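You operate a simulated robot arm through the tools that you are given. There is no shell and no other tool. Be economical: measure what you need, move in short steps, check, and stop when the job is done.

Carry out the task below with a simulated two-armed robot. There is one attempt and no reset: what you move stays moved.

TASK
Put the yellow pegs from the drawer over the cupboard into the green peg tin.
Fine: hold the tin while pulling the lid; lid pressed back on, drawer shut. Where these are worked on the way, their far stop is far enough and under half their travel is too little: drawer over the cupboard.

The check looks at the end state, three seconds after you hand in, the way a careful person would. Anything else that was tipped, shoved, dropped, spilled or broken makes it a failure. Lids that push on must go on centred and level and be pressed home; caps that screw on are set level and turned clockwise until they are tight.

THE ROBOT
Two 7-joint arms with fingered hands on one trunk, on a base that drives. Base frame: it is fixed to the floor where the robot stands at the start and does not move with it; the origin is under the middle of the robot, x ahead of it, y to its left, z up. Units: m, rad, N and s.
The left shoulder is at the start at [0.025, 0.186, 1.403], the right one opposite. Places, roughly: drawer over the cupboard [0.5, -0.4, 0.8]; tin [0.5, 0, 0.9]. Payload 3.6 kg a hand.
The TCP of each hand is the grasp point between the finger pads, 0.026 m short of the fingertips. In the tool frame z runs along the fingers and y along their closing line. Largest opening 0.088 m; the body of the gripper starts 0.03 m behind the TCP. The gripper is a hand of 3 fingers: y runs from the thumb to the fingers, the wrist lies at [-0.017, -0.098, -0.164] in the tool frame, and closing takes about 1.5 s.
Orientation is told as [roll, pitch, yaw] about the base's x, y, z axes, in that order, counted from this pose: with the fingers straight down and the wrist toward the robot, the tool's x, y and z point along [0, 1, 0], [1, 0, 0] and [0, 0, -1] of the base frame.

THE INTERFACE
- The arms move only by the tool apply_moves. It takes "left_targets", "right_targets" or both (then of equal length, played together; a hand with none holds still); each is a list of rows, each an object (a shift or turn left out is 0, a gripper value left out holds the last) with "offset": the shift along the tool's x, y, z in m, a list of three; "delta_rot": the turn, a rotation vector about the tool's x, y, z in rad, a list of three. In form: [{"offset": [tx, ty, tz], "delta_rot": [wx, wy, wz]}, ...]. A call has 1 to 10 rows; each row shifts and turns the commanded pose from where the row before left it, along the tool's axes as they then stand. "left_fingers" and "right_fingers" are, for a hand that has rows, the finger opening in m, from 0 to 0.088, set as the call begins (left out, the last holds). A row lasts 0.2 s, in which the tool goes at most 0.05 m and 0.15 rad; a call with a longer step from one row to the next is refused whole, and so is a gripper value outside its range. Where a pose cannot be reached the arm comes as near as it can. A force on the tool above 90 N (or 10 N above the force at the start of the call, whichever is more), or a blocked arm, ends the call early, and 0.2 s more pass. The fingers move at their own pace (about 0.153 m/s each) and stop on an object; they squeeze with about 25 N. The grip force told is the motor's: it shows also when the fingers shut on nothing. Time passes only in rows, and 0.2 s behind the last, so rows that do not move let the fingers close. The reply holds the time, the measured pose of the TCP, the force on the tool along the base axes, the opening and the grip force, in the units named above and with some noise, with the torque about the TCP (base axes, N m) and any sound that the robot's microphone picked up.
- Cameras (640 x 400 px; columns grow to the right, rows downward): "scene" is now at [0.2132, -0.0346, 1.3016]; the picture's right is [-0.42, -0.91, 0.00], its down [-0.53, 0.24, -0.81] and it looks along [0.74, -0.34, -0.58] (base axes); focal length 214 px, centre (320, 200). "left" rides on the left gripper at [-0.056, -0.08, -0.102] in its tool frame; the picture's right is [-0.73, -0.32, 0.60], its down [0.62, -0.66, 0.41] and it looks along [0.27, 0.68, 0.69] (tool axes); focal length 247 px, centre (320, 200). "right" rides on the right gripper at [0.056, -0.08, -0.102] in its tool frame; the picture's right is [-0.73, 0.32, -0.60], its down [-0.62, -0.67, 0.41] and it looks along [-0.27, 0.67, 0.69] (tool axes); focal length 247 px, centre (320, 200). There is no depth. A picture from a camera that has moved, and an enlarged one, comes with that camera's place and axes in the base frame and with its lens.
- capture(camera): a new picture of that camera. It takes no simulated time.
- move_column(by): slides the trunk up (or, below 0, down) by that many m; the arms and the scene camera ride with it, the base frame stays. It gives what a move gives, with no picture.
- roll_base(legs): drives the robot by 1 to 6 legs, each [ahead, left, turn to the left] in m, m and rad, along the robot's own axes; the way and the turn of a leg run together, so that a leg with both is an arc; at most 1.5 m and 3.142 rad a leg. The arms and the cameras ride along, it lands a little off, and it stops where it bumps. It gives what a move gives.
- finger_targets(fingers, thumb_bend, thumb_turn, hand): sets how far each is bent, from 0 (flat) to 100 (curled in); at 30 the hand is open as for a grip, at 70 the pads meet at the TCP. One left out holds its place. A second passes; each finger stops where it meets its share of the squeeze, and holds until it gets a number again. A gripper value or a shape takes the hand back. It gives what a move gives, with no picture; readings hold the bend of each and the force on the fingers (four entries, about 0 where the hand has none), thumb and palm. thumb_turn goes from beside the hand (0) to across from the fingers (100), as for a grip.
- grasp_type(shape, hand): the hand has 3 fingers and takes this shape, open, in about a second: jaw (thumb against the fingers, like two jaws); tri (thumb and two fingers); tip (a fingertip pinch); poke (one finger out to press); point (the index stretched); flat (the hand flat); cup (the hand cupped); fist (a fist). The gripper value then closes the fingers along that shape, each until it touches; the sizes above hold for jaw. It gives what a move gives, with no picture.
- turn_head(pan, tilt): turns the head with the scene camera to pan (to the left, within 1.047 rad either way) and tilt (down, from -0.506 to 1.204), counted from straight ahead of the robot. It gives what a move gives.
- enlarge(camera, box): a new picture of the part [left, top, right, bottom] of that camera's present view, enlarged. It takes no simulated time.
- job_done(): hands the job in; it is judged then, once.

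Go step by step. Nothing tells you exact positions but the pictures and the camera data: compare them with the known pose of the tool, close in by small moves and look again before you grip or let go. The budget is 120 turns and 100 pictures, counting those below and the enlarged ones. Unless the task says otherwise, let go and move clear before handing in, and close with one line.

The tools are called after "Request:" as name(argument=value, ...) on one line, values as JSON. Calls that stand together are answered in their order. apply_moves: Moves the arms, as the interface text tells. Its arguments: {"type":"object","properties":{"left_targets":{"type":"array","items":{"type":"object","properties":{"offset":{"type":"array","items":{"type":"number"}},"delta_rot":{"type":"array","items":{"type":"number"}}}}},"left_fingers":{"type":"number"},"right_targets":{"type":"array","items":{"type":"object","properties":{"offset":{"type":"array","items":{"type":"number"}},"delta_rot":{"type":"array","items":{"type":"number"}}}}},"right_fingers":{"type":"number"}},"required":[]} The other tools are called the same way: move_column (by) slides the trunk up or down; grasp_type (shape, hand) gives the hand a shape; finger_targets (fingers, thumb_bend, thumb_turn, hand) moves the fingers one by one; roll_base (legs) drives the base; turn_head (pan, tilt) turns the head that bears the scene camera; capture (camera) takes a picture; enlarge (camera, box) takes an enlarged picture of a part of a camera's view; job_done () hands the job in.

At the start:

```text
time_s: 0.0
left_position: [0.4956, -0.0005, 1.2798]
left_tcp_rot: [0.002, 0.001, -0.001]
left_force: [-0.4, 0.2, 0.4]
left_torque: [0.03, 0.03, 0.04]
left_grip_width: 0.0876
left_grasp_force: 0.0
left_shape: jaw
left_bend: [30.0, 30.0, 98.0]
left_finger forces: [0.0, 0.0, 0.0, 0.0, 0.0, 0.0]
right_position: [0.3378, -0.336, 1.1835]
right_tcp_rot: [0.002, 0.002, 0.0]
right_force: [0.7, 0.7, -0.2]
right_torque: [0.0, -0.03, -0.04]
right_grip_width: 0.0878
right_grasp_force: 0.1
right_shape: jaw
right_bend: [30.0, 30.0, 98.0]
right_finger forces: [0.0, 0.0, 0.0, 0.1, 0.1, 0.0]
trunk travel left (down, up): [-0.545, 0.213]
robot x, y, heading: [-0.0001, -0.0014, -0.001]
head pan, tilt: [-0.435, 0.62]
```

scene: 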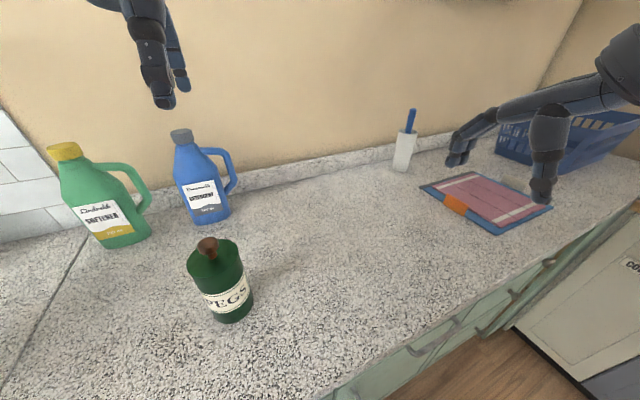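
right: 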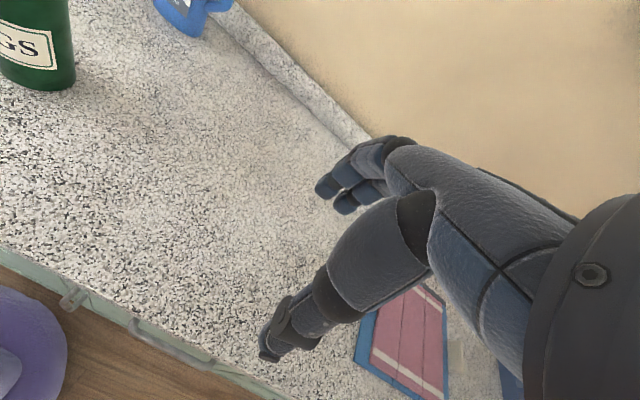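
left: 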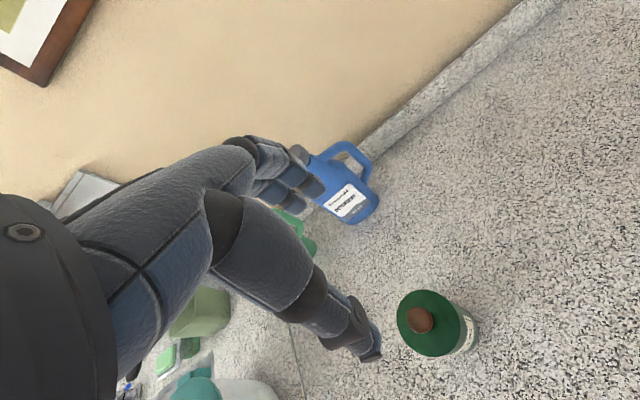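

The green peg tin with a brown knob stands on the counter ahead of me, and drawer handles run along the counter's front. I'll look around towards the drawer first.

Request:
turn_head(pan=-0.6, tilt=1.1)

Request:
capture(camera="scene")

Request:
enlarge(camera="left", box=[360, 250, 520, 350])

```text
time_s: 0.9
left_position: [0.495, -0.0011, 1.2807]
left_tcp_rot: [0.0, 0.002, 0.0]
left_force: [-0.4, 0.7, 0.1]
left_torque: [0.03, -0.02, -0.02]
left_grip_width: 0.0876
left_grasp_force: 0.0
left_shape: jaw
left_bend: [30.0, 30.0, 98.0]
left_finger forces: [0.1, 0.1, 0.0, 0.0, 0.0, 0.1]
right_position: [0.3383, -0.3364, 1.183]
right_tcp_rot: [0.001, 0.004, -0.001]
right_force: [-0.2, 0.1, -0.6]
right_torque: [0.01, 0.01, -0.03]
right_grip_width: 0.0876
right_grasp_force: 0.0
right_shape: jaw
right_bend: [30.0, 30.0, 98.0]
right_finger forces: [0.0, 0.0, 0.0, 0.0, 0.0, 0.0]
trunk travel left (down, up): [-0.545, 0.213]
robot x, y, heading: [0.0021, -0.0012, -0.003]
head pan, tilt: [-0.6, 1.1]
```

```text
96 pictures are left
camera scene: at [0.1857, -0.0334, 1.2647], right [-0.56, -0.83, 0.0], down [-0.74, 0.5, -0.45], along [0.38, -0.26, -0.89], focal length 214 px, centre (320, 200)
```

scene: 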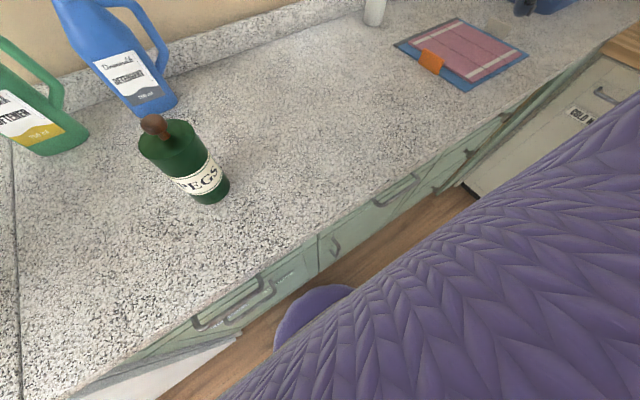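

```text
4.00 times, centred on (440, 300) of left
camera zoom: at [0.4157, -0.0575, 1.3826], right [-0.32, -0.73, -0.6], down [-0.67, 0.62, -0.41], along [0.67, 0.27, -0.69], focal length 988 px, centre (-160, -200)
```

zoom: 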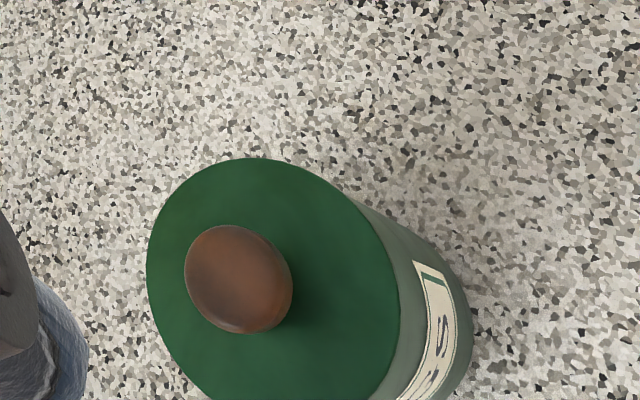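

The counter's front edge is near x = 0.28, and I can't see the drawer faces well from here. I'll back off to look at them.

Request:
roll_base(legs=[[-0.55, 0, 0]])

Request:
turn_head(pan=-0.35, tilt=0.75)

Request:
capture(camera="scene")

```text
time_s: 4.1
left_position: [-0.0539, -0.0034, 1.2807]
left_tcp_rot: [0.001, 0.0, -0.004]
left_force: [-0.4, 0.7, 0.0]
left_torque: [0.01, -0.01, 0.0]
left_grip_width: 0.0876
left_grasp_force: 0.0
left_shape: jaw
left_bend: [30.0, 30.0, 98.0]
left_finger forces: [0.1, 0.1, 0.0, 0.0, 0.0, 0.0]
right_position: [-0.2136, -0.3378, 1.1834]
right_tcp_rot: [0.001, 0.002, -0.005]
right_force: [-0.2, 0.7, -0.5]
right_torque: [0.0, -0.02, 0.03]
right_grip_width: 0.0879
right_grasp_force: 0.0
right_shape: jaw
right_bend: [30.0, 30.0, 98.0]
right_finger forces: [0.1, 0.0, 0.0, 0.0, 0.0, 0.0]
trunk travel left (down, up): [-0.545, 0.213]
robot x, y, heading: [-0.5526, -0.0007, -0.001]
head pan, tilt: [-0.6, 1.1]
```

```text
time_s: 4.9
left_position: [-0.0531, -0.0021, 1.2805]
left_tcp_rot: [0.0, 0.002, -0.003]
left_force: [-0.1, 1.0, -1.0]
left_torque: [-0.01, 0.01, -0.01]
left_grip_width: 0.0879
left_grasp_force: 0.1
left_shape: jaw
left_bend: [30.0, 30.0, 98.0]
left_finger forces: [0.1, 0.1, 0.1, 0.0, 0.0, 0.0]
right_position: [-0.2119, -0.3369, 1.1835]
right_tcp_rot: [0.001, 0.001, -0.005]
right_force: [0.0, 0.1, 0.3]
right_torque: [0.0, -0.02, -0.02]
right_grip_width: 0.0876
right_grasp_force: 0.1
right_shape: jaw
right_bend: [30.0, 30.0, 98.0]
right_finger forces: [0.0, 0.1, 0.1, 0.0, 0.2, 0.0]
trunk travel left (down, up): [-0.545, 0.213]
robot x, y, heading: [-0.5507, 0.0027, -0.003]
head pan, tilt: [-0.351, 0.75]
```

```text
94 pictures are left
camera scene: at [-0.3377, -0.026, 1.2903], right [-0.35, -0.94, 0.0], down [-0.64, 0.24, -0.73], along [0.68, -0.25, -0.68], focal length 214 px, centre (320, 200)
```

scene: 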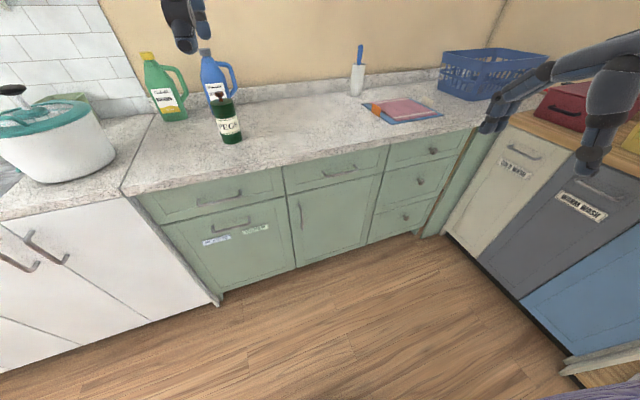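

The middle drawer sits above the cupboard door, with a horizontal bar handle at about y = -0.34, z = 0.81. I'll zoom in on it.

Request:
enlarge(camera="scene", box=[260, 125, 420, 225])

Request:
enlarge(camera="scene", box=[130, 50, 290, 150])

```text
4.00 times, centred on (340, 175) of scene
camera zoom: at [-0.3377, -0.026, 1.2903], right [-0.35, -0.94, 0.0], down [-0.64, 0.24, -0.73], along [0.68, -0.25, -0.68], focal length 858 px, centre (240, 300)
```

zoom: 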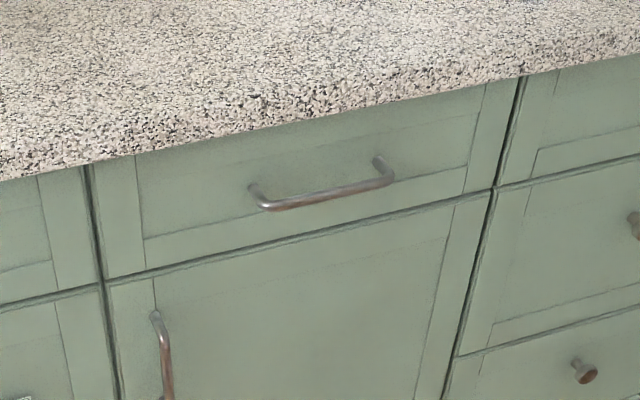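

```text
4.00 times, centred on (210, 100) of scene
camera zoom: at [-0.3377, -0.026, 1.2903], right [-0.35, -0.94, 0.0], down [-0.64, 0.24, -0.73], along [0.68, -0.25, -0.68], focal length 858 px, centre (760, 600)
```

zoom: 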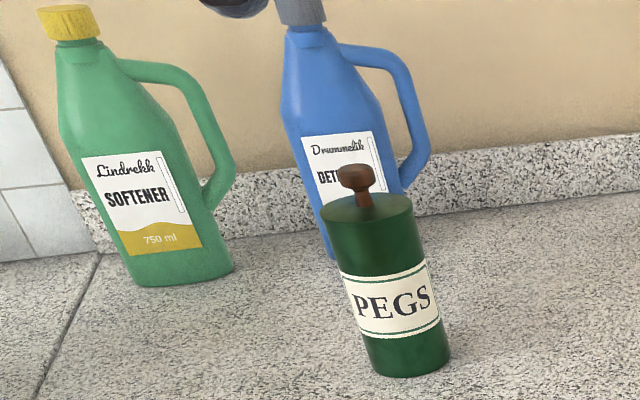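

The drawer over the cupboard is the middle one; the tin is about 0.075 m wide, near (0.46, 0.03). I'll turn the right hand to point forward with its closing line upright, for the bar handle.

Request:
apply_moves(right_targets=[{"delta_rot": [-0.15, 0, 0]}, {"delta_rot": [-0.15, 0, 0]}, {"delta_rot": [-0.15, 0, 0]}, {"delta_rot": [-0.15, 0, 0]}, {"delta_rot": [-0.15, 0, 0]}, {"delta_rot": [-0.15, 0, 0]}, {"delta_rot": [-0.15, 0, 0]}, {"delta_rot": [-0.15, 0, 0]}, {"delta_rot": [-0.15, 0, 0]}, {"delta_rot": [-0.15, 0, 0]}])

Request:
move_column(by=-0.2)

Request:
capture(camera="scene")

Request:
capture(camera="right")

```text
time_s: 7.1
left_position: [-0.0533, -0.0036, 1.2808]
left_tcp_rot: [-0.001, 0.002, -0.002]
left_force: [-0.5, -0.1, 0.1]
left_torque: [0.03, -0.01, 0.0]
left_grip_width: 0.0878
left_grasp_force: 0.0
left_shape: jaw
left_bend: [30.0, 30.0, 98.0]
left_finger forces: [0.0, 0.0, 0.1, 0.0, 0.0, 0.1]
right_position: [-0.1894, -0.3499, 1.1726]
right_tcp_rot: [0.018, -1.499, -0.024]
right_force: [-0.2, 0.7, 0.5]
right_torque: [-0.03, 0.0, -0.01]
right_grip_width: 0.0878
right_grasp_force: 0.1
right_shape: jaw
right_bend: [30.0, 30.0, 98.0]
right_finger forces: [0.0, 0.1, 0.1, 0.1, 0.0, 0.1]
right hand out of reach, approached as far as the arm can: row 1, 2, 3
trunk travel left (down, up): [-0.545, 0.213]
robot x, y, heading: [-0.5492, 0.0028, -0.006]
head pan, tilt: [-0.351, 0.75]
```

```text
time_s: 9.3
left_position: [-0.0543, -0.0017, 1.0814]
left_tcp_rot: [0.0, 0.002, -0.003]
left_force: [-0.3, 1.0, -0.5]
left_torque: [0.04, -0.01, 0.0]
left_grip_width: 0.0878
left_grasp_force: 0.1
left_shape: jaw
left_bend: [30.0, 30.0, 98.0]
left_finger forces: [0.1, 0.0, 0.1, 0.1, 0.0, 0.0]
right_position: [-0.1893, -0.3507, 0.9749]
right_tcp_rot: [0.018, -1.499, -0.025]
right_force: [0.5, 0.0, 0.5]
right_torque: [-0.02, -0.01, 0.0]
right_grip_width: 0.0876
right_grasp_force: 0.0
right_shape: jaw
right_bend: [30.0, 30.0, 98.0]
right_finger forces: [0.1, 0.0, 0.0, 0.0, 0.1, 0.0]
trunk travel left (down, up): [-0.345, 0.413]
robot x, y, heading: [-0.5511, 0.001, -0.004]
head pan, tilt: [-0.351, 0.75]
```

```text
91 pictures are left
camera scene: at [-0.3206, -0.026, 1.0805], right [-0.35, -0.94, 0.0], down [-0.64, 0.24, -0.73], along [0.69, -0.25, -0.68], focal length 214 px, centre (320, 200)
```

scene: 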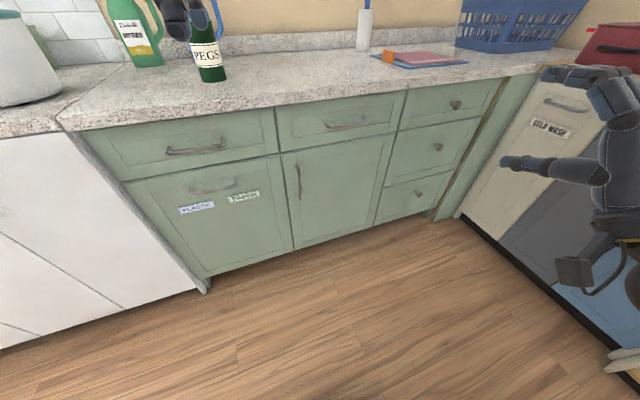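

```text
90 pictures are left
camera right: at [-0.2952, -0.2924, 0.9006], right [-0.58, -0.73, 0.36], down [0.36, -0.62, -0.69], along [0.73, -0.27, 0.62], focal length 247 px, centre (320, 200)
```

right: 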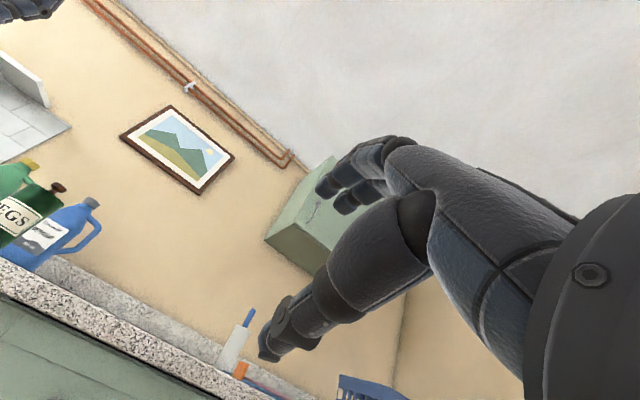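

I'll zoom from this lower viewpoint to triangulate the handle.

Request:
enlarge(camera="scene", box=[265, 80, 425, 180])

```text
4.00 times, centred on (345, 130) of scene
camera zoom: at [-0.3206, -0.026, 1.0805], right [-0.35, -0.94, 0.0], down [-0.64, 0.24, -0.73], along [0.69, -0.25, -0.68], focal length 858 px, centre (220, 480)
```

zoom: 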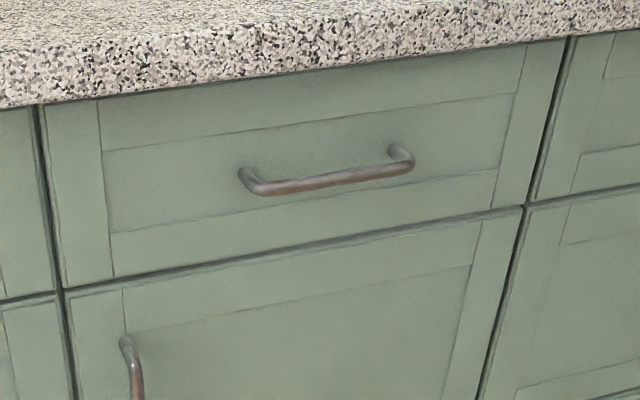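

The bar centre is at about (0.29, -0.35, 0.78). I'll bring the right hand down to bar height and the left hand up and back, out of the way, before driving in.

Request:
apply_moves(right_targets=[{"offset": [0, -0.04, 0], "delta_rot": [-0.03, 0, 0]}, {"offset": [0, -0.04, 0], "delta_rot": [-0.04, 0, 0]}, {"offset": [0, -0.04, 0]}, {"offset": [0, -0.04, 0]}, {"offset": [0, -0.035, 0]}], left_targets=[{"offset": [0, -0.025, -0.04]}, {"offset": [0, -0.025, -0.04]}, {"offset": [0, -0.025, -0.04]}, {"offset": [0, -0.025, -0.04]}, {"offset": [0, -0.025, -0.04]}])

Request:
roll_base(legs=[[0.36, -0.05, 0]])

Request:
turn_head(pan=-0.6, tilt=0.9)

Request:
capture(camera="scene")

Request:
capture(camera="right")

```text
time_s: 10.5
left_position: [-0.1795, -0.0022, 1.2837]
left_tcp_rot: [0.001, 0.0, -0.003]
left_force: [0.4, 0.2, 0.2]
left_torque: [0.01, 0.01, -0.04]
left_grip_width: 0.088
left_grasp_force: 0.1
left_shape: jaw
left_bend: [30.0, 30.0, 98.0]
left_finger forces: [0.0, 0.1, 0.1, 0.0, 0.0, 0.0]
right_position: [-0.1944, -0.3501, 0.7776]
right_tcp_rot: [0.516, -1.568, -0.52]
right_force: [-0.5, 0.1, 0.3]
right_torque: [0.0, -0.05, 0.0]
right_grip_width: 0.0879
right_grasp_force: 0.0
right_shape: jaw
right_bend: [30.0, 30.0, 98.0]
right_finger forces: [0.1, 0.0, 0.0, 0.0, 0.0, 0.0]
trunk travel left (down, up): [-0.345, 0.413]
robot x, y, heading: [-0.5491, 0.002, -0.005]
head pan, tilt: [-0.351, 0.75]
```

```text
time_s: 12.8
left_position: [0.1851, -0.0503, 1.2814]
left_tcp_rot: [0.001, 0.001, 0.001]
left_force: [0.4, 0.2, -0.1]
left_torque: [-0.02, 0.01, 0.03]
left_grip_width: 0.0878
left_grasp_force: 0.1
left_shape: jaw
left_bend: [30.0, 30.0, 98.0]
left_finger forces: [0.1, 0.1, 0.0, 0.1, 0.1, 0.0]
right_position: [0.1725, -0.4008, 0.7786]
right_tcp_rot: [0.314, -1.566, -0.314]
right_force: [0.2, 1.0, 0.9]
right_torque: [-0.01, -0.02, -0.02]
right_grip_width: 0.088
right_grasp_force: 0.1
right_shape: jaw
right_bend: [30.0, 30.0, 98.0]
right_finger forces: [0.0, 0.0, 0.0, 0.1, 0.0, 0.0]
trunk travel left (down, up): [-0.345, 0.413]
robot x, y, heading: [-0.1881, -0.0493, -0.0]
head pan, tilt: [-0.351, 0.75]
```

```text
time_s: 13.6
left_position: [0.1858, -0.0504, 1.2806]
left_tcp_rot: [0.0, 0.001, 0.001]
left_force: [0.9, 0.6, -0.6]
left_torque: [0.02, -0.01, 0.0]
left_grip_width: 0.0879
left_grasp_force: 0.2
left_shape: jaw
left_bend: [30.0, 30.0, 98.0]
left_finger forces: [0.0, 0.0, 0.0, 0.0, 0.0, 0.1]
right_position: [0.1706, -0.3995, 0.778]
right_tcp_rot: [0.302, -1.564, -0.302]
right_force: [0.8, -0.7, 0.4]
right_torque: [-0.01, 0.02, -0.03]
right_grip_width: 0.0877
right_grasp_force: 0.0
right_shape: jaw
right_bend: [30.0, 30.0, 98.0]
right_finger forces: [0.0, 0.1, 0.0, 0.0, 0.1, 0.0]
trunk travel left (down, up): [-0.345, 0.413]
robot x, y, heading: [-0.1853, -0.0529, 0.002]
head pan, tilt: [-0.6, 0.901]
```

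```text
88 pictures are left
camera scene: at [0.0273, -0.0899, 1.0684], right [-0.56, -0.83, 0.0], down [-0.65, 0.44, -0.62], along [0.51, -0.35, -0.78], focal length 214 px, centre (320, 200)
```

scene: 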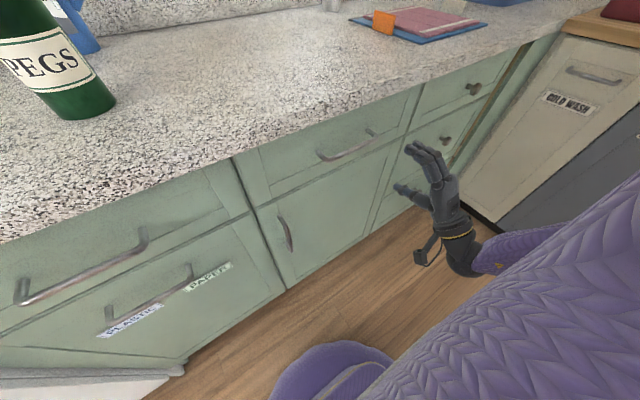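

```text
87 pictures are left
camera right: at [0.0705, -0.3435, 0.6976], right [-0.6, -0.73, 0.32], down [0.41, -0.62, -0.67], along [0.69, -0.27, 0.67], focal length 247 px, centre (320, 200)
```

right: 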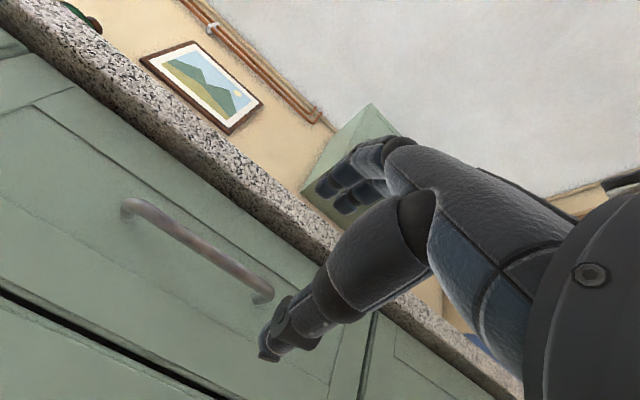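

The handle readings agree at about (0.29, -0.345, 0.78), and the hand is level with it. I'll shift it left 0.05 and forward around the bar.

Request:
apply_moves(right_targets=[{"offset": [0.027, 0, 0.01]}, {"offset": [0.027, 0, 0.02]}, {"offset": [0, 0, 0.03]}, {"offset": [0, 0, 0.025]}, {"offset": [0, 0, 0.015]}, {}])

Request:
capture(camera="right")

Request:
enlarge(camera="scene", box=[280, 90, 440, 190])

```text
time_s: 15.0
left_position: [0.1853, -0.0519, 1.2817]
left_tcp_rot: [0.0, 0.0, -0.001]
left_force: [0.7, -0.1, 0.5]
left_torque: [-0.01, 0.02, -0.03]
left_grip_width: 0.088
left_grasp_force: 0.1
left_shape: jaw
left_bend: [30.0, 30.0, 98.0]
left_finger forces: [0.0, 0.0, 0.1, 0.0, 0.0, 0.0]
right_position: [0.27, -0.3443, 0.7774]
right_tcp_rot: [0.428, -1.567, -0.429]
right_force: [0.6, -1.1, 0.4]
right_torque: [0.01, 0.01, 0.01]
right_grip_width: 0.0879
right_grasp_force: 0.0
right_shape: jaw
right_bend: [30.0, 30.0, 98.0]
right_finger forces: [0.0, 0.0, 0.1, 0.0, 0.0, 0.0]
trunk travel left (down, up): [-0.345, 0.413]
robot x, y, heading: [-0.1874, -0.0494, -0.004]
head pan, tilt: [-0.6, 0.901]
```

```text
86 pictures are left
camera right: at [0.1694, -0.2886, 0.6969], right [-0.6, -0.74, 0.32], down [0.41, -0.62, -0.67], along [0.69, -0.27, 0.67], focal length 247 px, centre (320, 200)
```

right: 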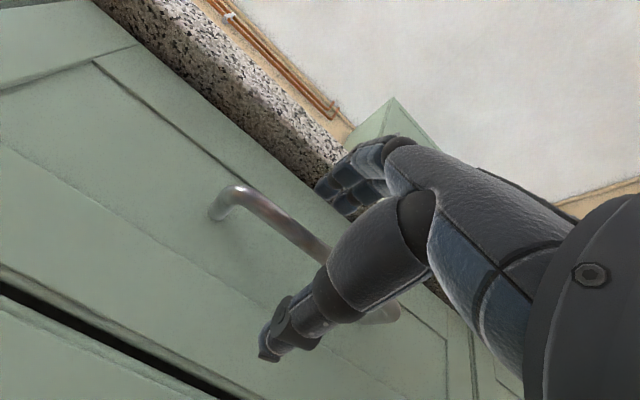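

```text
4.00 times, centred on (360, 140) of scene
camera zoom: at [0.0271, -0.0899, 1.0684], right [-0.56, -0.83, 0.0], down [-0.65, 0.44, -0.62], along [0.51, -0.35, -0.78], focal length 858 px, centre (160, 440)
```

zoom: 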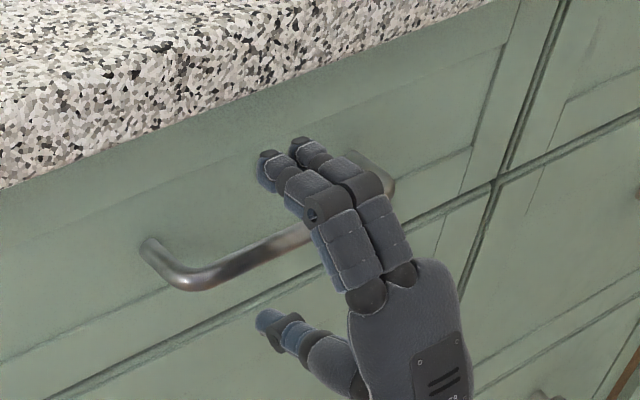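

The bar lies between the fingers and the thumb. I'll ease forward a little and close.

Request:
apply_moves(right_targets=[{"offset": [0, 0, 0.012]}, {}])

Request:
apply_moves(right_fingers=0.0, right_targets=[{}, {}, {}, {}, {}, {}, {}])

Request:
enlarge(camera="scene", box=[280, 90, 440, 190])

```text
time_s: 15.6
left_position: [0.1842, -0.0517, 1.2825]
left_tcp_rot: [0.0, 0.0, 0.0]
left_force: [-0.3, -0.3, 0.9]
left_torque: [0.03, 0.01, 0.0]
left_grip_width: 0.0877
left_grasp_force: 0.2
left_shape: jaw
left_bend: [30.0, 30.0, 98.0]
left_finger forces: [0.0, 0.0, 0.0, 0.0, 0.0, 0.1]
right_position: [0.2838, -0.3445, 0.7777]
right_tcp_rot: [0.473, -1.568, -0.475]
right_force: [0.4, 0.4, 0.4]
right_torque: [0.0, 0.0, -0.01]
right_grip_width: 0.0876
right_grasp_force: 0.1
right_shape: jaw
right_bend: [30.0, 30.0, 98.0]
right_finger forces: [0.1, 0.0, 0.0, 0.1, 0.0, 0.0]
trunk travel left (down, up): [-0.345, 0.413]
robot x, y, heading: [-0.1835, -0.0502, 0.002]
head pan, tilt: [-0.6, 0.901]
```

```text
time_s: 17.2
left_position: [0.185, -0.0505, 1.2818]
left_tcp_rot: [0.001, 0.002, 0.0]
left_force: [0.0, 0.1, -1.1]
left_torque: [0.02, -0.01, 0.0]
left_grip_width: 0.0876
left_grasp_force: 0.1
left_shape: jaw
left_bend: [30.0, 30.0, 98.0]
left_finger forces: [0.0, 0.0, 0.1, 0.0, 0.1, 0.0]
right_position: [0.284, -0.345, 0.7776]
right_tcp_rot: [0.311, -1.565, -0.312]
right_force: [5.0, 0.3, -1.4]
right_torque: [0.0, -0.01, 0.02]
right_grip_width: 0.0001
right_grasp_force: 25.2
right_shape: jaw
right_bend: [71.0, 68.0, 100.0]
right_finger forces: [6.2, 6.4, 0.0, 0.0, 25.2, 0.0]
trunk travel left (down, up): [-0.345, 0.413]
robot x, y, heading: [-0.1844, -0.0496, 0.002]
head pan, tilt: [-0.6, 0.901]
```

```text
4.00 times, centred on (360, 140) of scene
camera zoom: at [0.0277, -0.0899, 1.0683], right [-0.56, -0.83, 0.0], down [-0.65, 0.44, -0.62], along [0.51, -0.35, -0.78], focal length 858 px, centre (160, 440)
```

zoom: 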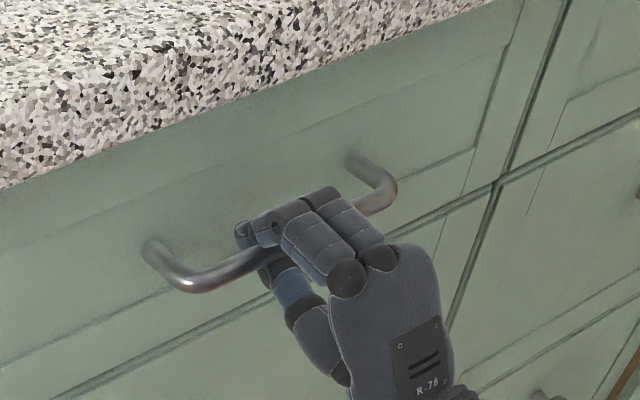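

The fingers have closed around and behind the bar. I'll pull a little with the arm to check it holds.

Request:
apply_moves(right_targets=[{"offset": [0, 0, -0.01]}, {"offset": [0, 0, -0.02]}, {"offset": [0, 0, -0.02]}, {"offset": [0, 0, -0.02]}, {"offset": [0, 0, -0.02]}, {}])

Request:
capture(camera="scene")

```text
time_s: 18.6
left_position: [0.1853, -0.0509, 1.2818]
left_tcp_rot: [0.001, 0.001, 0.001]
left_force: [-0.1, 0.6, -0.5]
left_torque: [-0.03, 0.01, 0.0]
left_grip_width: 0.0876
left_grasp_force: 0.0
left_shape: jaw
left_bend: [30.0, 30.0, 98.0]
left_finger forces: [0.0, 0.0, 0.0, 0.0, 0.1, 0.0]
right_position: [0.1919, -0.3452, 0.7776]
right_tcp_rot: [0.138, -1.565, -0.137]
right_force: [-2.5, -1.8, -5.6]
right_torque: [0.02, 0.05, -0.03]
right_grip_width: 0.0
right_grasp_force: 25.6
right_shape: jaw
right_bend: [72.0, 71.0, 100.0]
right_finger forces: [4.5, 4.6, 0.1, 0.0, 26.9, 0.1]
trunk travel left (down, up): [-0.345, 0.413]
robot x, y, heading: [-0.1859, -0.0499, 0.001]
head pan, tilt: [-0.6, 0.901]
```

```text
83 pictures are left
camera scene: at [0.0274, -0.0903, 1.0683], right [-0.56, -0.83, 0.0], down [-0.65, 0.44, -0.62], along [0.51, -0.35, -0.78], focal length 214 px, centre (320, 200)
```

scene: 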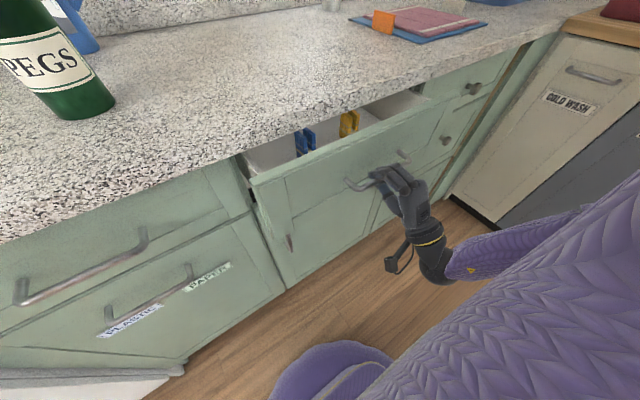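

The drawer slides out and I can see blue and yellow pegs inside. I'll keep pulling with the arm.

Request:
apply_moves(right_targets=[{"offset": [0, 0, -0.02]}, {"offset": [0, 0, -0.02]}, {"offset": [0, 0, -0.02]}, {"offset": [0, 0, -0.02]}, {"offset": [0, 0, -0.02]}, {"offset": [0, 0, -0.02]}, {}])

Request:
capture(camera="scene")

```text
time_s: 20.2
left_position: [0.185, -0.0518, 1.2819]
left_tcp_rot: [-0.001, 0.003, 0.0]
left_force: [0.2, -0.6, 0.0]
left_torque: [-0.02, -0.01, 0.0]
left_grip_width: 0.088
left_grasp_force: 0.1
left_shape: jaw
left_bend: [30.0, 30.0, 98.0]
left_finger forces: [0.0, 0.0, 0.0, 0.0, 0.0, 0.0]
right_position: [0.0739, -0.3455, 0.7766]
right_tcp_rot: [0.193, -1.567, -0.193]
right_force: [-1.3, -1.1, -5.3]
right_torque: [0.03, 0.0, 0.0]
right_grip_width: 0.0001
right_grasp_force: 25.0
right_shape: jaw
right_bend: [72.0, 71.0, 100.0]
right_finger forces: [4.4, 4.5, 0.0, 0.1, 26.4, 0.0]
trunk travel left (down, up): [-0.345, 0.413]
robot x, y, heading: [-0.186, -0.049, -0.0]
head pan, tilt: [-0.6, 0.901]
```

```text
82 pictures are left
camera scene: at [0.0273, -0.0903, 1.0683], right [-0.56, -0.83, 0.0], down [-0.65, 0.44, -0.62], along [0.51, -0.35, -0.78], focal length 214 px, centre (320, 200)
```

scene: 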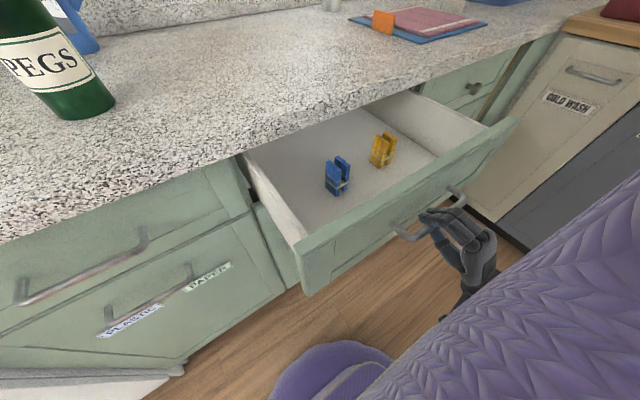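

It's open about 0.21 m, with one yellow and one blue peg visible so far. I'll pull on towards the stop in case there are more behind.

Request:
roll_base(legs=[[-0.12, 0, 0]])

Request:
capture(camera="scene")

```text
time_s: 21.4
left_position: [0.0637, -0.053, 1.2825]
left_tcp_rot: [-0.001, 0.0, -0.001]
left_force: [0.4, 0.3, -0.3]
left_torque: [-0.05, 0.01, 0.01]
left_grip_width: 0.0876
left_grasp_force: 0.0
left_shape: jaw
left_bend: [30.0, 30.0, 98.0]
left_finger forces: [0.1, 0.0, 0.0, 0.0, 0.1, 0.1]
right_position: [-0.0466, -0.3456, 0.7782]
right_tcp_rot: [0.405, -1.566, -0.405]
right_force: [0.5, -1.7, -7.2]
right_torque: [-0.03, 0.05, -0.03]
right_grip_width: 0.0003
right_grasp_force: 24.9
right_shape: jaw
right_bend: [72.0, 71.0, 100.0]
right_finger forces: [4.4, 4.6, 0.1, 0.0, 28.4, 0.1]
trunk travel left (down, up): [-0.345, 0.413]
robot x, y, heading: [-0.3038, -0.0479, -0.002]
head pan, tilt: [-0.6, 0.901]
```

```text
81 pictures are left
camera scene: at [-0.0933, -0.0906, 1.0685], right [-0.57, -0.82, 0.0], down [-0.65, 0.44, -0.62], along [0.51, -0.35, -0.78], focal length 214 px, centre (320, 200)
```

scene: 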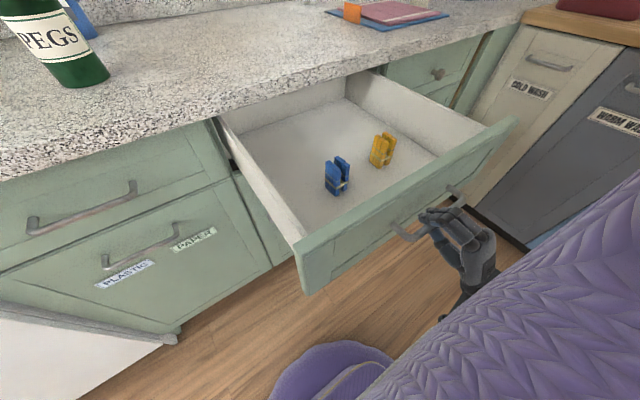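

It's open about 0.33 m and the back isn't visible yet. I'll pull more gently with the arm until it stops.

Request:
apply_moves(right_targets=[{"offset": [0, 0, -0.02]}, {"offset": [0, 0, -0.02]}, {"offset": [0, 0, -0.02]}, {"offset": [0, 0, -0.02]}, {}])

Request:
capture(camera="scene")

Request:
enlarge(camera="scene", box=[280, 100, 440, 200])

```text
time_s: 22.6
left_position: [0.0649, -0.051, 1.2814]
left_tcp_rot: [0.0, 0.002, -0.001]
left_force: [0.1, 0.5, 0.2]
left_torque: [0.01, 0.01, 0.0]
left_grip_width: 0.0877
left_grasp_force: 0.1
left_shape: jaw
left_bend: [30.0, 30.0, 98.0]
left_finger forces: [0.0, 0.0, 0.0, 0.0, 0.0, 0.1]
right_position: [-0.1273, -0.3464, 0.7771]
right_tcp_rot: [0.273, -1.566, -0.272]
right_force: [0.2, 0.3, 0.4]
right_torque: [-0.02, -0.01, 0.03]
right_grip_width: 0.0
right_grasp_force: 24.4
right_shape: jaw
right_bend: [71.0, 72.0, 100.0]
right_finger forces: [0.0, 0.1, 0.0, 0.1, 0.1, 0.1]
trunk travel left (down, up): [-0.345, 0.413]
robot x, y, heading: [-0.305, -0.0516, -0.005]
head pan, tilt: [-0.6, 0.901]
```

```text
80 pictures are left
camera scene: at [-0.0928, -0.0902, 1.0684], right [-0.57, -0.82, 0.0], down [-0.65, 0.44, -0.62], along [0.51, -0.35, -0.78], focal length 214 px, centre (320, 200)
```

scene: 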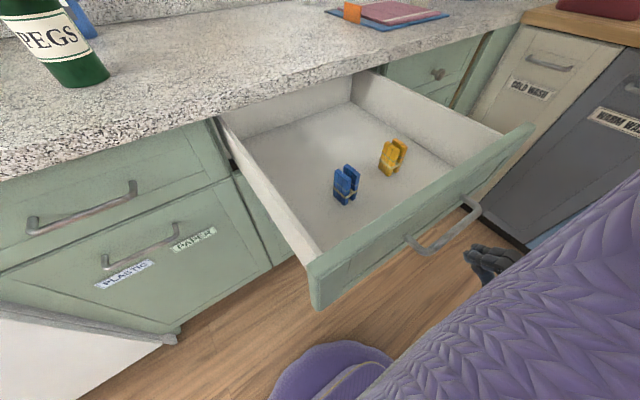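

```text
4.00 times, centred on (360, 150) of scene
camera zoom: at [-0.0928, -0.0902, 1.0684], right [-0.57, -0.82, 0.0], down [-0.65, 0.44, -0.62], along [0.51, -0.35, -0.78], focal length 858 px, centre (160, 400)
```

zoom: 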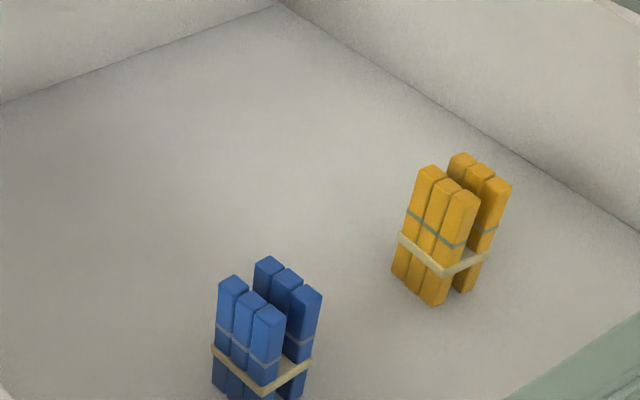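

The yellow pegs are a single banded bundle near (0.10, -0.41), and the drawer is nearly at its stop. The hand has slipped off the bar. I'll look down at my own body to judge clearance next to the open drawer.

Request:
turn_head(pan=-0.7, tilt=1.2)

Request:
capture(camera="scene")

Request:
capture(camera="left")

Request:
capture(camera="right")

```text
time_s: 23.4
left_position: [0.0644, -0.0515, 1.2823]
left_tcp_rot: [0.0, 0.003, 0.0]
left_force: [0.0, -1.6, 0.1]
left_torque: [0.03, -0.02, -0.03]
left_grip_width: 0.0877
left_grasp_force: 0.0
left_shape: jaw
left_bend: [30.0, 30.0, 98.0]
left_finger forces: [0.0, 0.0, 0.0, 0.0, 0.0, 0.1]
right_position: [-0.1244, -0.3451, 0.7771]
right_tcp_rot: [0.245, -1.566, -0.246]
right_force: [0.2, -0.6, -0.1]
right_torque: [-0.03, 0.03, -0.01]
right_grip_width: 0.0003
right_grasp_force: 24.9
right_shape: jaw
right_bend: [71.0, 72.0, 100.0]
right_finger forces: [0.0, 0.0, 0.0, 0.0, 0.0, 0.1]
trunk travel left (down, up): [-0.345, 0.413]
robot x, y, heading: [-0.305, -0.0541, 0.002]
head pan, tilt: [-0.7, 1.201]
```

```text
78 pictures are left
camera scene: at [-0.112, -0.0834, 1.0486], right [-0.64, -0.76, 0.0], down [-0.71, 0.6, -0.36], along [0.28, -0.23, -0.93], focal length 214 px, centre (320, 200)
```

scene: 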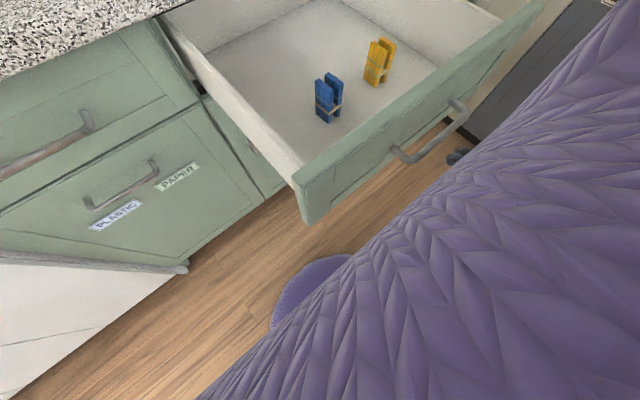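

```text
77 pictures are left
camera left: at [-0.0157, -0.1075, 1.3838], right [-0.32, -0.73, -0.6], down [-0.67, 0.62, -0.41], along [0.67, 0.27, -0.69], focal length 247 px, centre (320, 200)
```

left: 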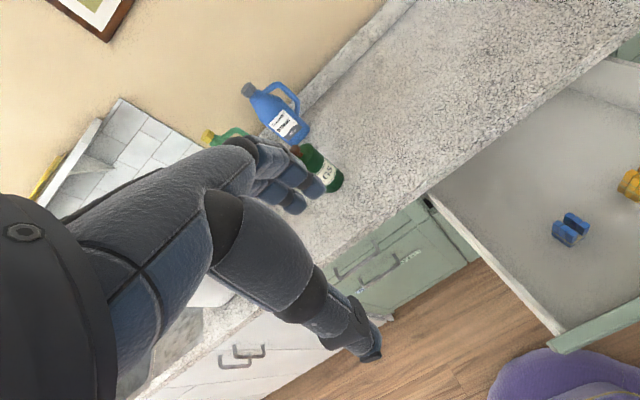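

```text
76 pictures are left
camera right: at [-0.226, -0.2884, 0.6974], right [-0.6, -0.73, 0.32], down [0.41, -0.62, -0.67], along [0.69, -0.27, 0.67], focal length 247 px, centre (320, 200)
```

right: 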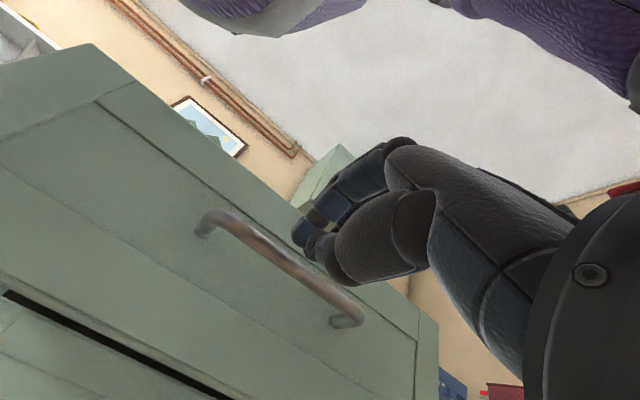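

The base is about 0.27 m in radius and low, so standing near y = 0.12 should clear the drawer. I'll back the right hand off, raise the trunk, and turn that hand to point down again.

Request:
apply_moves(right_targets=[{"offset": [0, 0, -0.03]}, {"offset": [0, 0.04, 0]}, {"offset": [0, 0.04, 0]}, {"offset": [0, 0.04, 0]}, {"offset": [0, 0.04, 0]}, {"offset": [0, 0.04, 0]}], right_fingers=0.088)

Request:
move_column(by=0.2)

Request:
apply_moves(right_targets=[{"delta_rot": [0.15, 0, 0]}, {"delta_rot": [0.15, 0, 0]}, {"delta_rot": [0.15, 0, 0]}, {"delta_rot": [0.15, 0, 0]}, {"delta_rot": [0.15, 0, 0]}, {"delta_rot": [0.15, 0, 0]}, {"delta_rot": [0.15, 0, 0]}, {"delta_rot": [0.15, 0, 0]}, {"delta_rot": [0.15, 0, 0]}, {"delta_rot": [0.15, 0, 0]}])

Request:
apply_moves(right_targets=[{"offset": [0, 0.04, 0], "delta_rot": [0.07, 0, 0]}, {"offset": [0, 0.04, 0]}, {"offset": [0, 0.04, 0]}, {"offset": [0, 0.02, 0]}])

```text
time_s: 24.8
left_position: [0.0648, -0.0508, 1.2825]
left_tcp_rot: [0.0, 0.003, -0.001]
left_force: [0.4, 0.0, 0.0]
left_torque: [-0.01, -0.01, 0.0]
left_grip_width: 0.088
left_grasp_force: 0.1
left_shape: jaw
left_bend: [30.0, 30.0, 98.0]
left_finger forces: [0.0, 0.0, 0.1, 0.0, 0.0, 0.0]
right_position: [-0.1539, -0.3427, 0.9784]
right_tcp_rot: [0.06, -1.566, -0.063]
right_force: [-0.6, -0.4, -0.4]
right_torque: [-0.02, 0.01, 0.01]
right_grip_width: 0.0878
right_grasp_force: 0.1
right_shape: jaw
right_bend: [30.0, 30.0, 98.0]
right_finger forces: [0.0, 0.0, 0.0, 0.1, 0.0, 0.0]
trunk travel left (down, up): [-0.345, 0.413]
robot x, y, heading: [-0.3034, -0.0483, 0.0]
head pan, tilt: [-0.7, 1.201]
```

```text
time_s: 27.0
left_position: [0.064, -0.0519, 1.4816]
left_tcp_rot: [-0.002, 0.001, 0.001]
left_force: [-0.2, 0.4, 0.1]
left_torque: [0.02, -0.01, -0.02]
left_grip_width: 0.0877
left_grasp_force: 0.0
left_shape: jaw
left_bend: [30.0, 30.0, 98.0]
left_finger forces: [0.0, 0.0, 0.0, 0.0, 0.0, 0.0]
right_position: [-0.1542, -0.3447, 1.1775]
right_tcp_rot: [0.238, -1.565, -0.238]
right_force: [0.9, 0.3, -1.1]
right_torque: [0.02, -0.04, -0.01]
right_grip_width: 0.0877
right_grasp_force: 0.0
right_shape: jaw
right_bend: [30.0, 30.0, 98.0]
right_finger forces: [0.1, 0.0, 0.1, 0.0, 0.0, 0.0]
trunk travel left (down, up): [-0.545, 0.213]
robot x, y, heading: [-0.307, -0.0519, 0.002]
head pan, tilt: [-0.7, 1.201]
```

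```text
time_s: 29.2
left_position: [0.0636, -0.052, 1.4823]
left_tcp_rot: [-0.001, 0.0, 0.0]
left_force: [0.2, 0.5, -0.6]
left_torque: [0.01, 0.0, 0.0]
left_grip_width: 0.0879
left_grasp_force: 0.2
left_shape: jaw
left_bend: [30.0, 30.0, 98.0]
left_finger forces: [0.0, 0.1, 0.0, 0.1, 0.0, 0.0]
right_position: [-0.1944, -0.4039, 1.0346]
right_tcp_rot: [0.003, -0.065, -0.002]
right_force: [0.1, -0.1, 0.5]
right_torque: [-0.02, 0.01, 0.02]
right_grip_width: 0.0879
right_grasp_force: 0.1
right_shape: jaw
right_bend: [30.0, 30.0, 98.0]
right_finger forces: [0.0, 0.0, 0.1, 0.0, 0.1, 0.1]
right hand out of reach, approached as far as the arm can: row 4, 5, 6, 7, 8, 9, 10
trunk travel left (down, up): [-0.545, 0.213]
robot x, y, heading: [-0.3068, -0.0484, 0.0]
head pan, tilt: [-0.7, 1.201]
```

```text
time_s: 30.2
left_position: [0.0638, -0.0517, 1.4819]
left_tcp_rot: [-0.001, 0.002, 0.0]
left_force: [-0.8, -0.5, 0.2]
left_torque: [0.0, 0.0, -0.02]
left_grip_width: 0.0878
left_grasp_force: 0.1
left_shape: jaw
left_bend: [30.0, 30.0, 98.0]
left_finger forces: [0.1, 0.0, 0.1, 0.1, 0.1, 0.0]
right_position: [-0.0533, -0.4058, 1.0294]
right_tcp_rot: [0.001, 0.002, -0.002]
right_force: [0.5, -0.2, 0.1]
right_torque: [0.01, -0.01, -0.01]
right_grip_width: 0.0877
right_grasp_force: 0.0
right_shape: jaw
right_bend: [30.0, 30.0, 98.0]
right_finger forces: [0.0, 0.0, 0.0, 0.1, 0.0, 0.0]
right hand out of reach, approached as far as the arm can: row 1
trunk travel left (down, up): [-0.545, 0.213]
robot x, y, heading: [-0.3084, -0.0477, -0.003]
head pan, tilt: [-0.7, 1.201]
```

Right hand points down again. I'll raise it and drive to stand at about (0, 0.10), ahead of the tin and left of the drawer.

Request:
apply_moves(right_targets=[{"offset": [0, 0.0, -0.04]}, {"offset": [0, 0.0, -0.04]}, {"offset": [0, 0.0, -0.04]}, {"offset": [0, 0.0, -0.03]}])

Request:
roll_base(legs=[[0, 0.16, 0], [0.28, 0, 0]])

Request:
turn_head(pan=-0.2, tilt=0.8)

Request:
capture(camera="scene")

```text
time_s: 31.2
left_position: [0.0642, -0.0509, 1.4815]
left_tcp_rot: [0.0, -0.001, 0.001]
left_force: [0.0, -0.2, -0.6]
left_torque: [-0.04, -0.03, 0.04]
left_grip_width: 0.0878
left_grasp_force: 0.1
left_shape: jaw
left_bend: [30.0, 30.0, 98.0]
left_finger forces: [0.1, 0.0, 0.0, 0.0, 0.0, 0.0]
right_position: [-0.0176, -0.442, 1.1549]
right_tcp_rot: [0.001, 0.003, -0.002]
right_force: [-0.4, -1.3, 0.2]
right_torque: [-0.02, 0.0, 0.02]
right_grip_width: 0.0879
right_grasp_force: 0.1
right_shape: jaw
right_bend: [30.0, 30.0, 98.0]
right_finger forces: [0.1, 0.0, 0.0, 0.0, 0.1, 0.1]
right hand out of reach, approached as far as the arm can: row 2, 3, 4
trunk travel left (down, up): [-0.545, 0.213]
robot x, y, heading: [-0.3038, -0.0467, -0.002]
head pan, tilt: [-0.7, 1.201]
```

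```text
time_s: 34.1
left_position: [0.3383, 0.1077, 1.4817]
left_tcp_rot: [0.0, 0.003, -0.001]
left_force: [0.2, -0.1, 0.8]
left_torque: [0.0, 0.05, -0.01]
left_grip_width: 0.0879
left_grasp_force: 0.1
left_shape: jaw
left_bend: [30.0, 30.0, 98.0]
left_finger forces: [0.1, 0.1, 0.0, 0.0, 0.1, 0.0]
right_position: [0.2561, -0.2822, 1.1532]
right_tcp_rot: [0.002, 0.005, -0.004]
right_force: [-0.1, -0.4, 0.3]
right_torque: [-0.01, 0.02, 0.01]
right_grip_width: 0.0878
right_grasp_force: 0.1
right_shape: jaw
right_bend: [30.0, 30.0, 98.0]
right_finger forces: [0.1, 0.0, 0.0, 0.0, 0.1, 0.1]
trunk travel left (down, up): [-0.545, 0.213]
robot x, y, heading: [-0.0323, 0.1107, 0.001]
head pan, tilt: [-0.7, 1.201]
```

```text
time_s: 35.1
left_position: [0.3367, 0.1087, 1.4817]
left_tcp_rot: [-0.001, 0.0, -0.001]
left_force: [-0.5, 0.3, 0.5]
left_torque: [0.0, 0.0, 0.01]
left_grip_width: 0.0877
left_grasp_force: 0.1
left_shape: jaw
left_bend: [30.0, 30.0, 98.0]
left_finger forces: [0.0, 0.0, 0.0, 0.0, 0.1, 0.0]
right_position: [0.2556, -0.2823, 1.1544]
right_tcp_rot: [0.002, 0.003, -0.003]
right_force: [0.1, 0.2, -0.1]
right_torque: [-0.01, 0.02, 0.01]
right_grip_width: 0.0876
right_grasp_force: 0.1
right_shape: jaw
right_bend: [30.0, 30.0, 98.0]
right_finger forces: [0.0, 0.1, 0.0, 0.0, 0.0, 0.0]
trunk travel left (down, up): [-0.545, 0.213]
robot x, y, heading: [-0.0355, 0.1128, 0.005]
head pan, tilt: [-0.201, 0.799]
```

```text
75 pictures are left
camera scene: at [0.1797, 0.0958, 1.2864], right [-0.2, -0.98, 0.0], down [-0.7, 0.15, -0.7], along [0.68, -0.14, -0.72], focal length 214 px, centre (320, 200)
```

scene: 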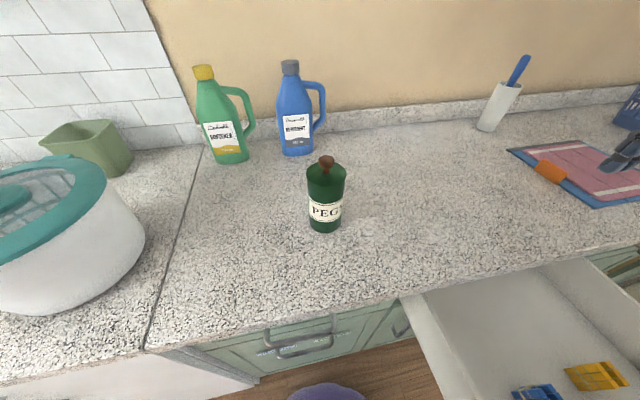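

I'm standing at (-0.03, 0.11) with the drawer clear to my right. I'll zoom on the tin to find the lid seam and its exact place.

Request:
enlarge(camera="scene", box=[262, 146, 390, 240])

```text
4.26 times, centred on (326, 193) of scene
camera zoom: at [0.1797, 0.0958, 1.2864], right [-0.2, -0.98, 0.0], down [-0.7, 0.15, -0.7], along [0.68, -0.14, -0.72], focal length 913 px, centre (294, 230)
```

zoom: 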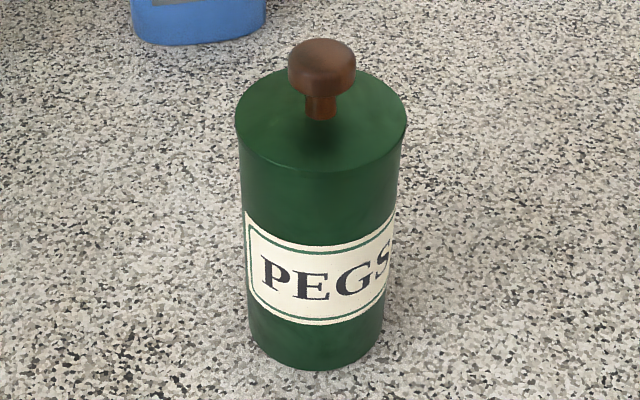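

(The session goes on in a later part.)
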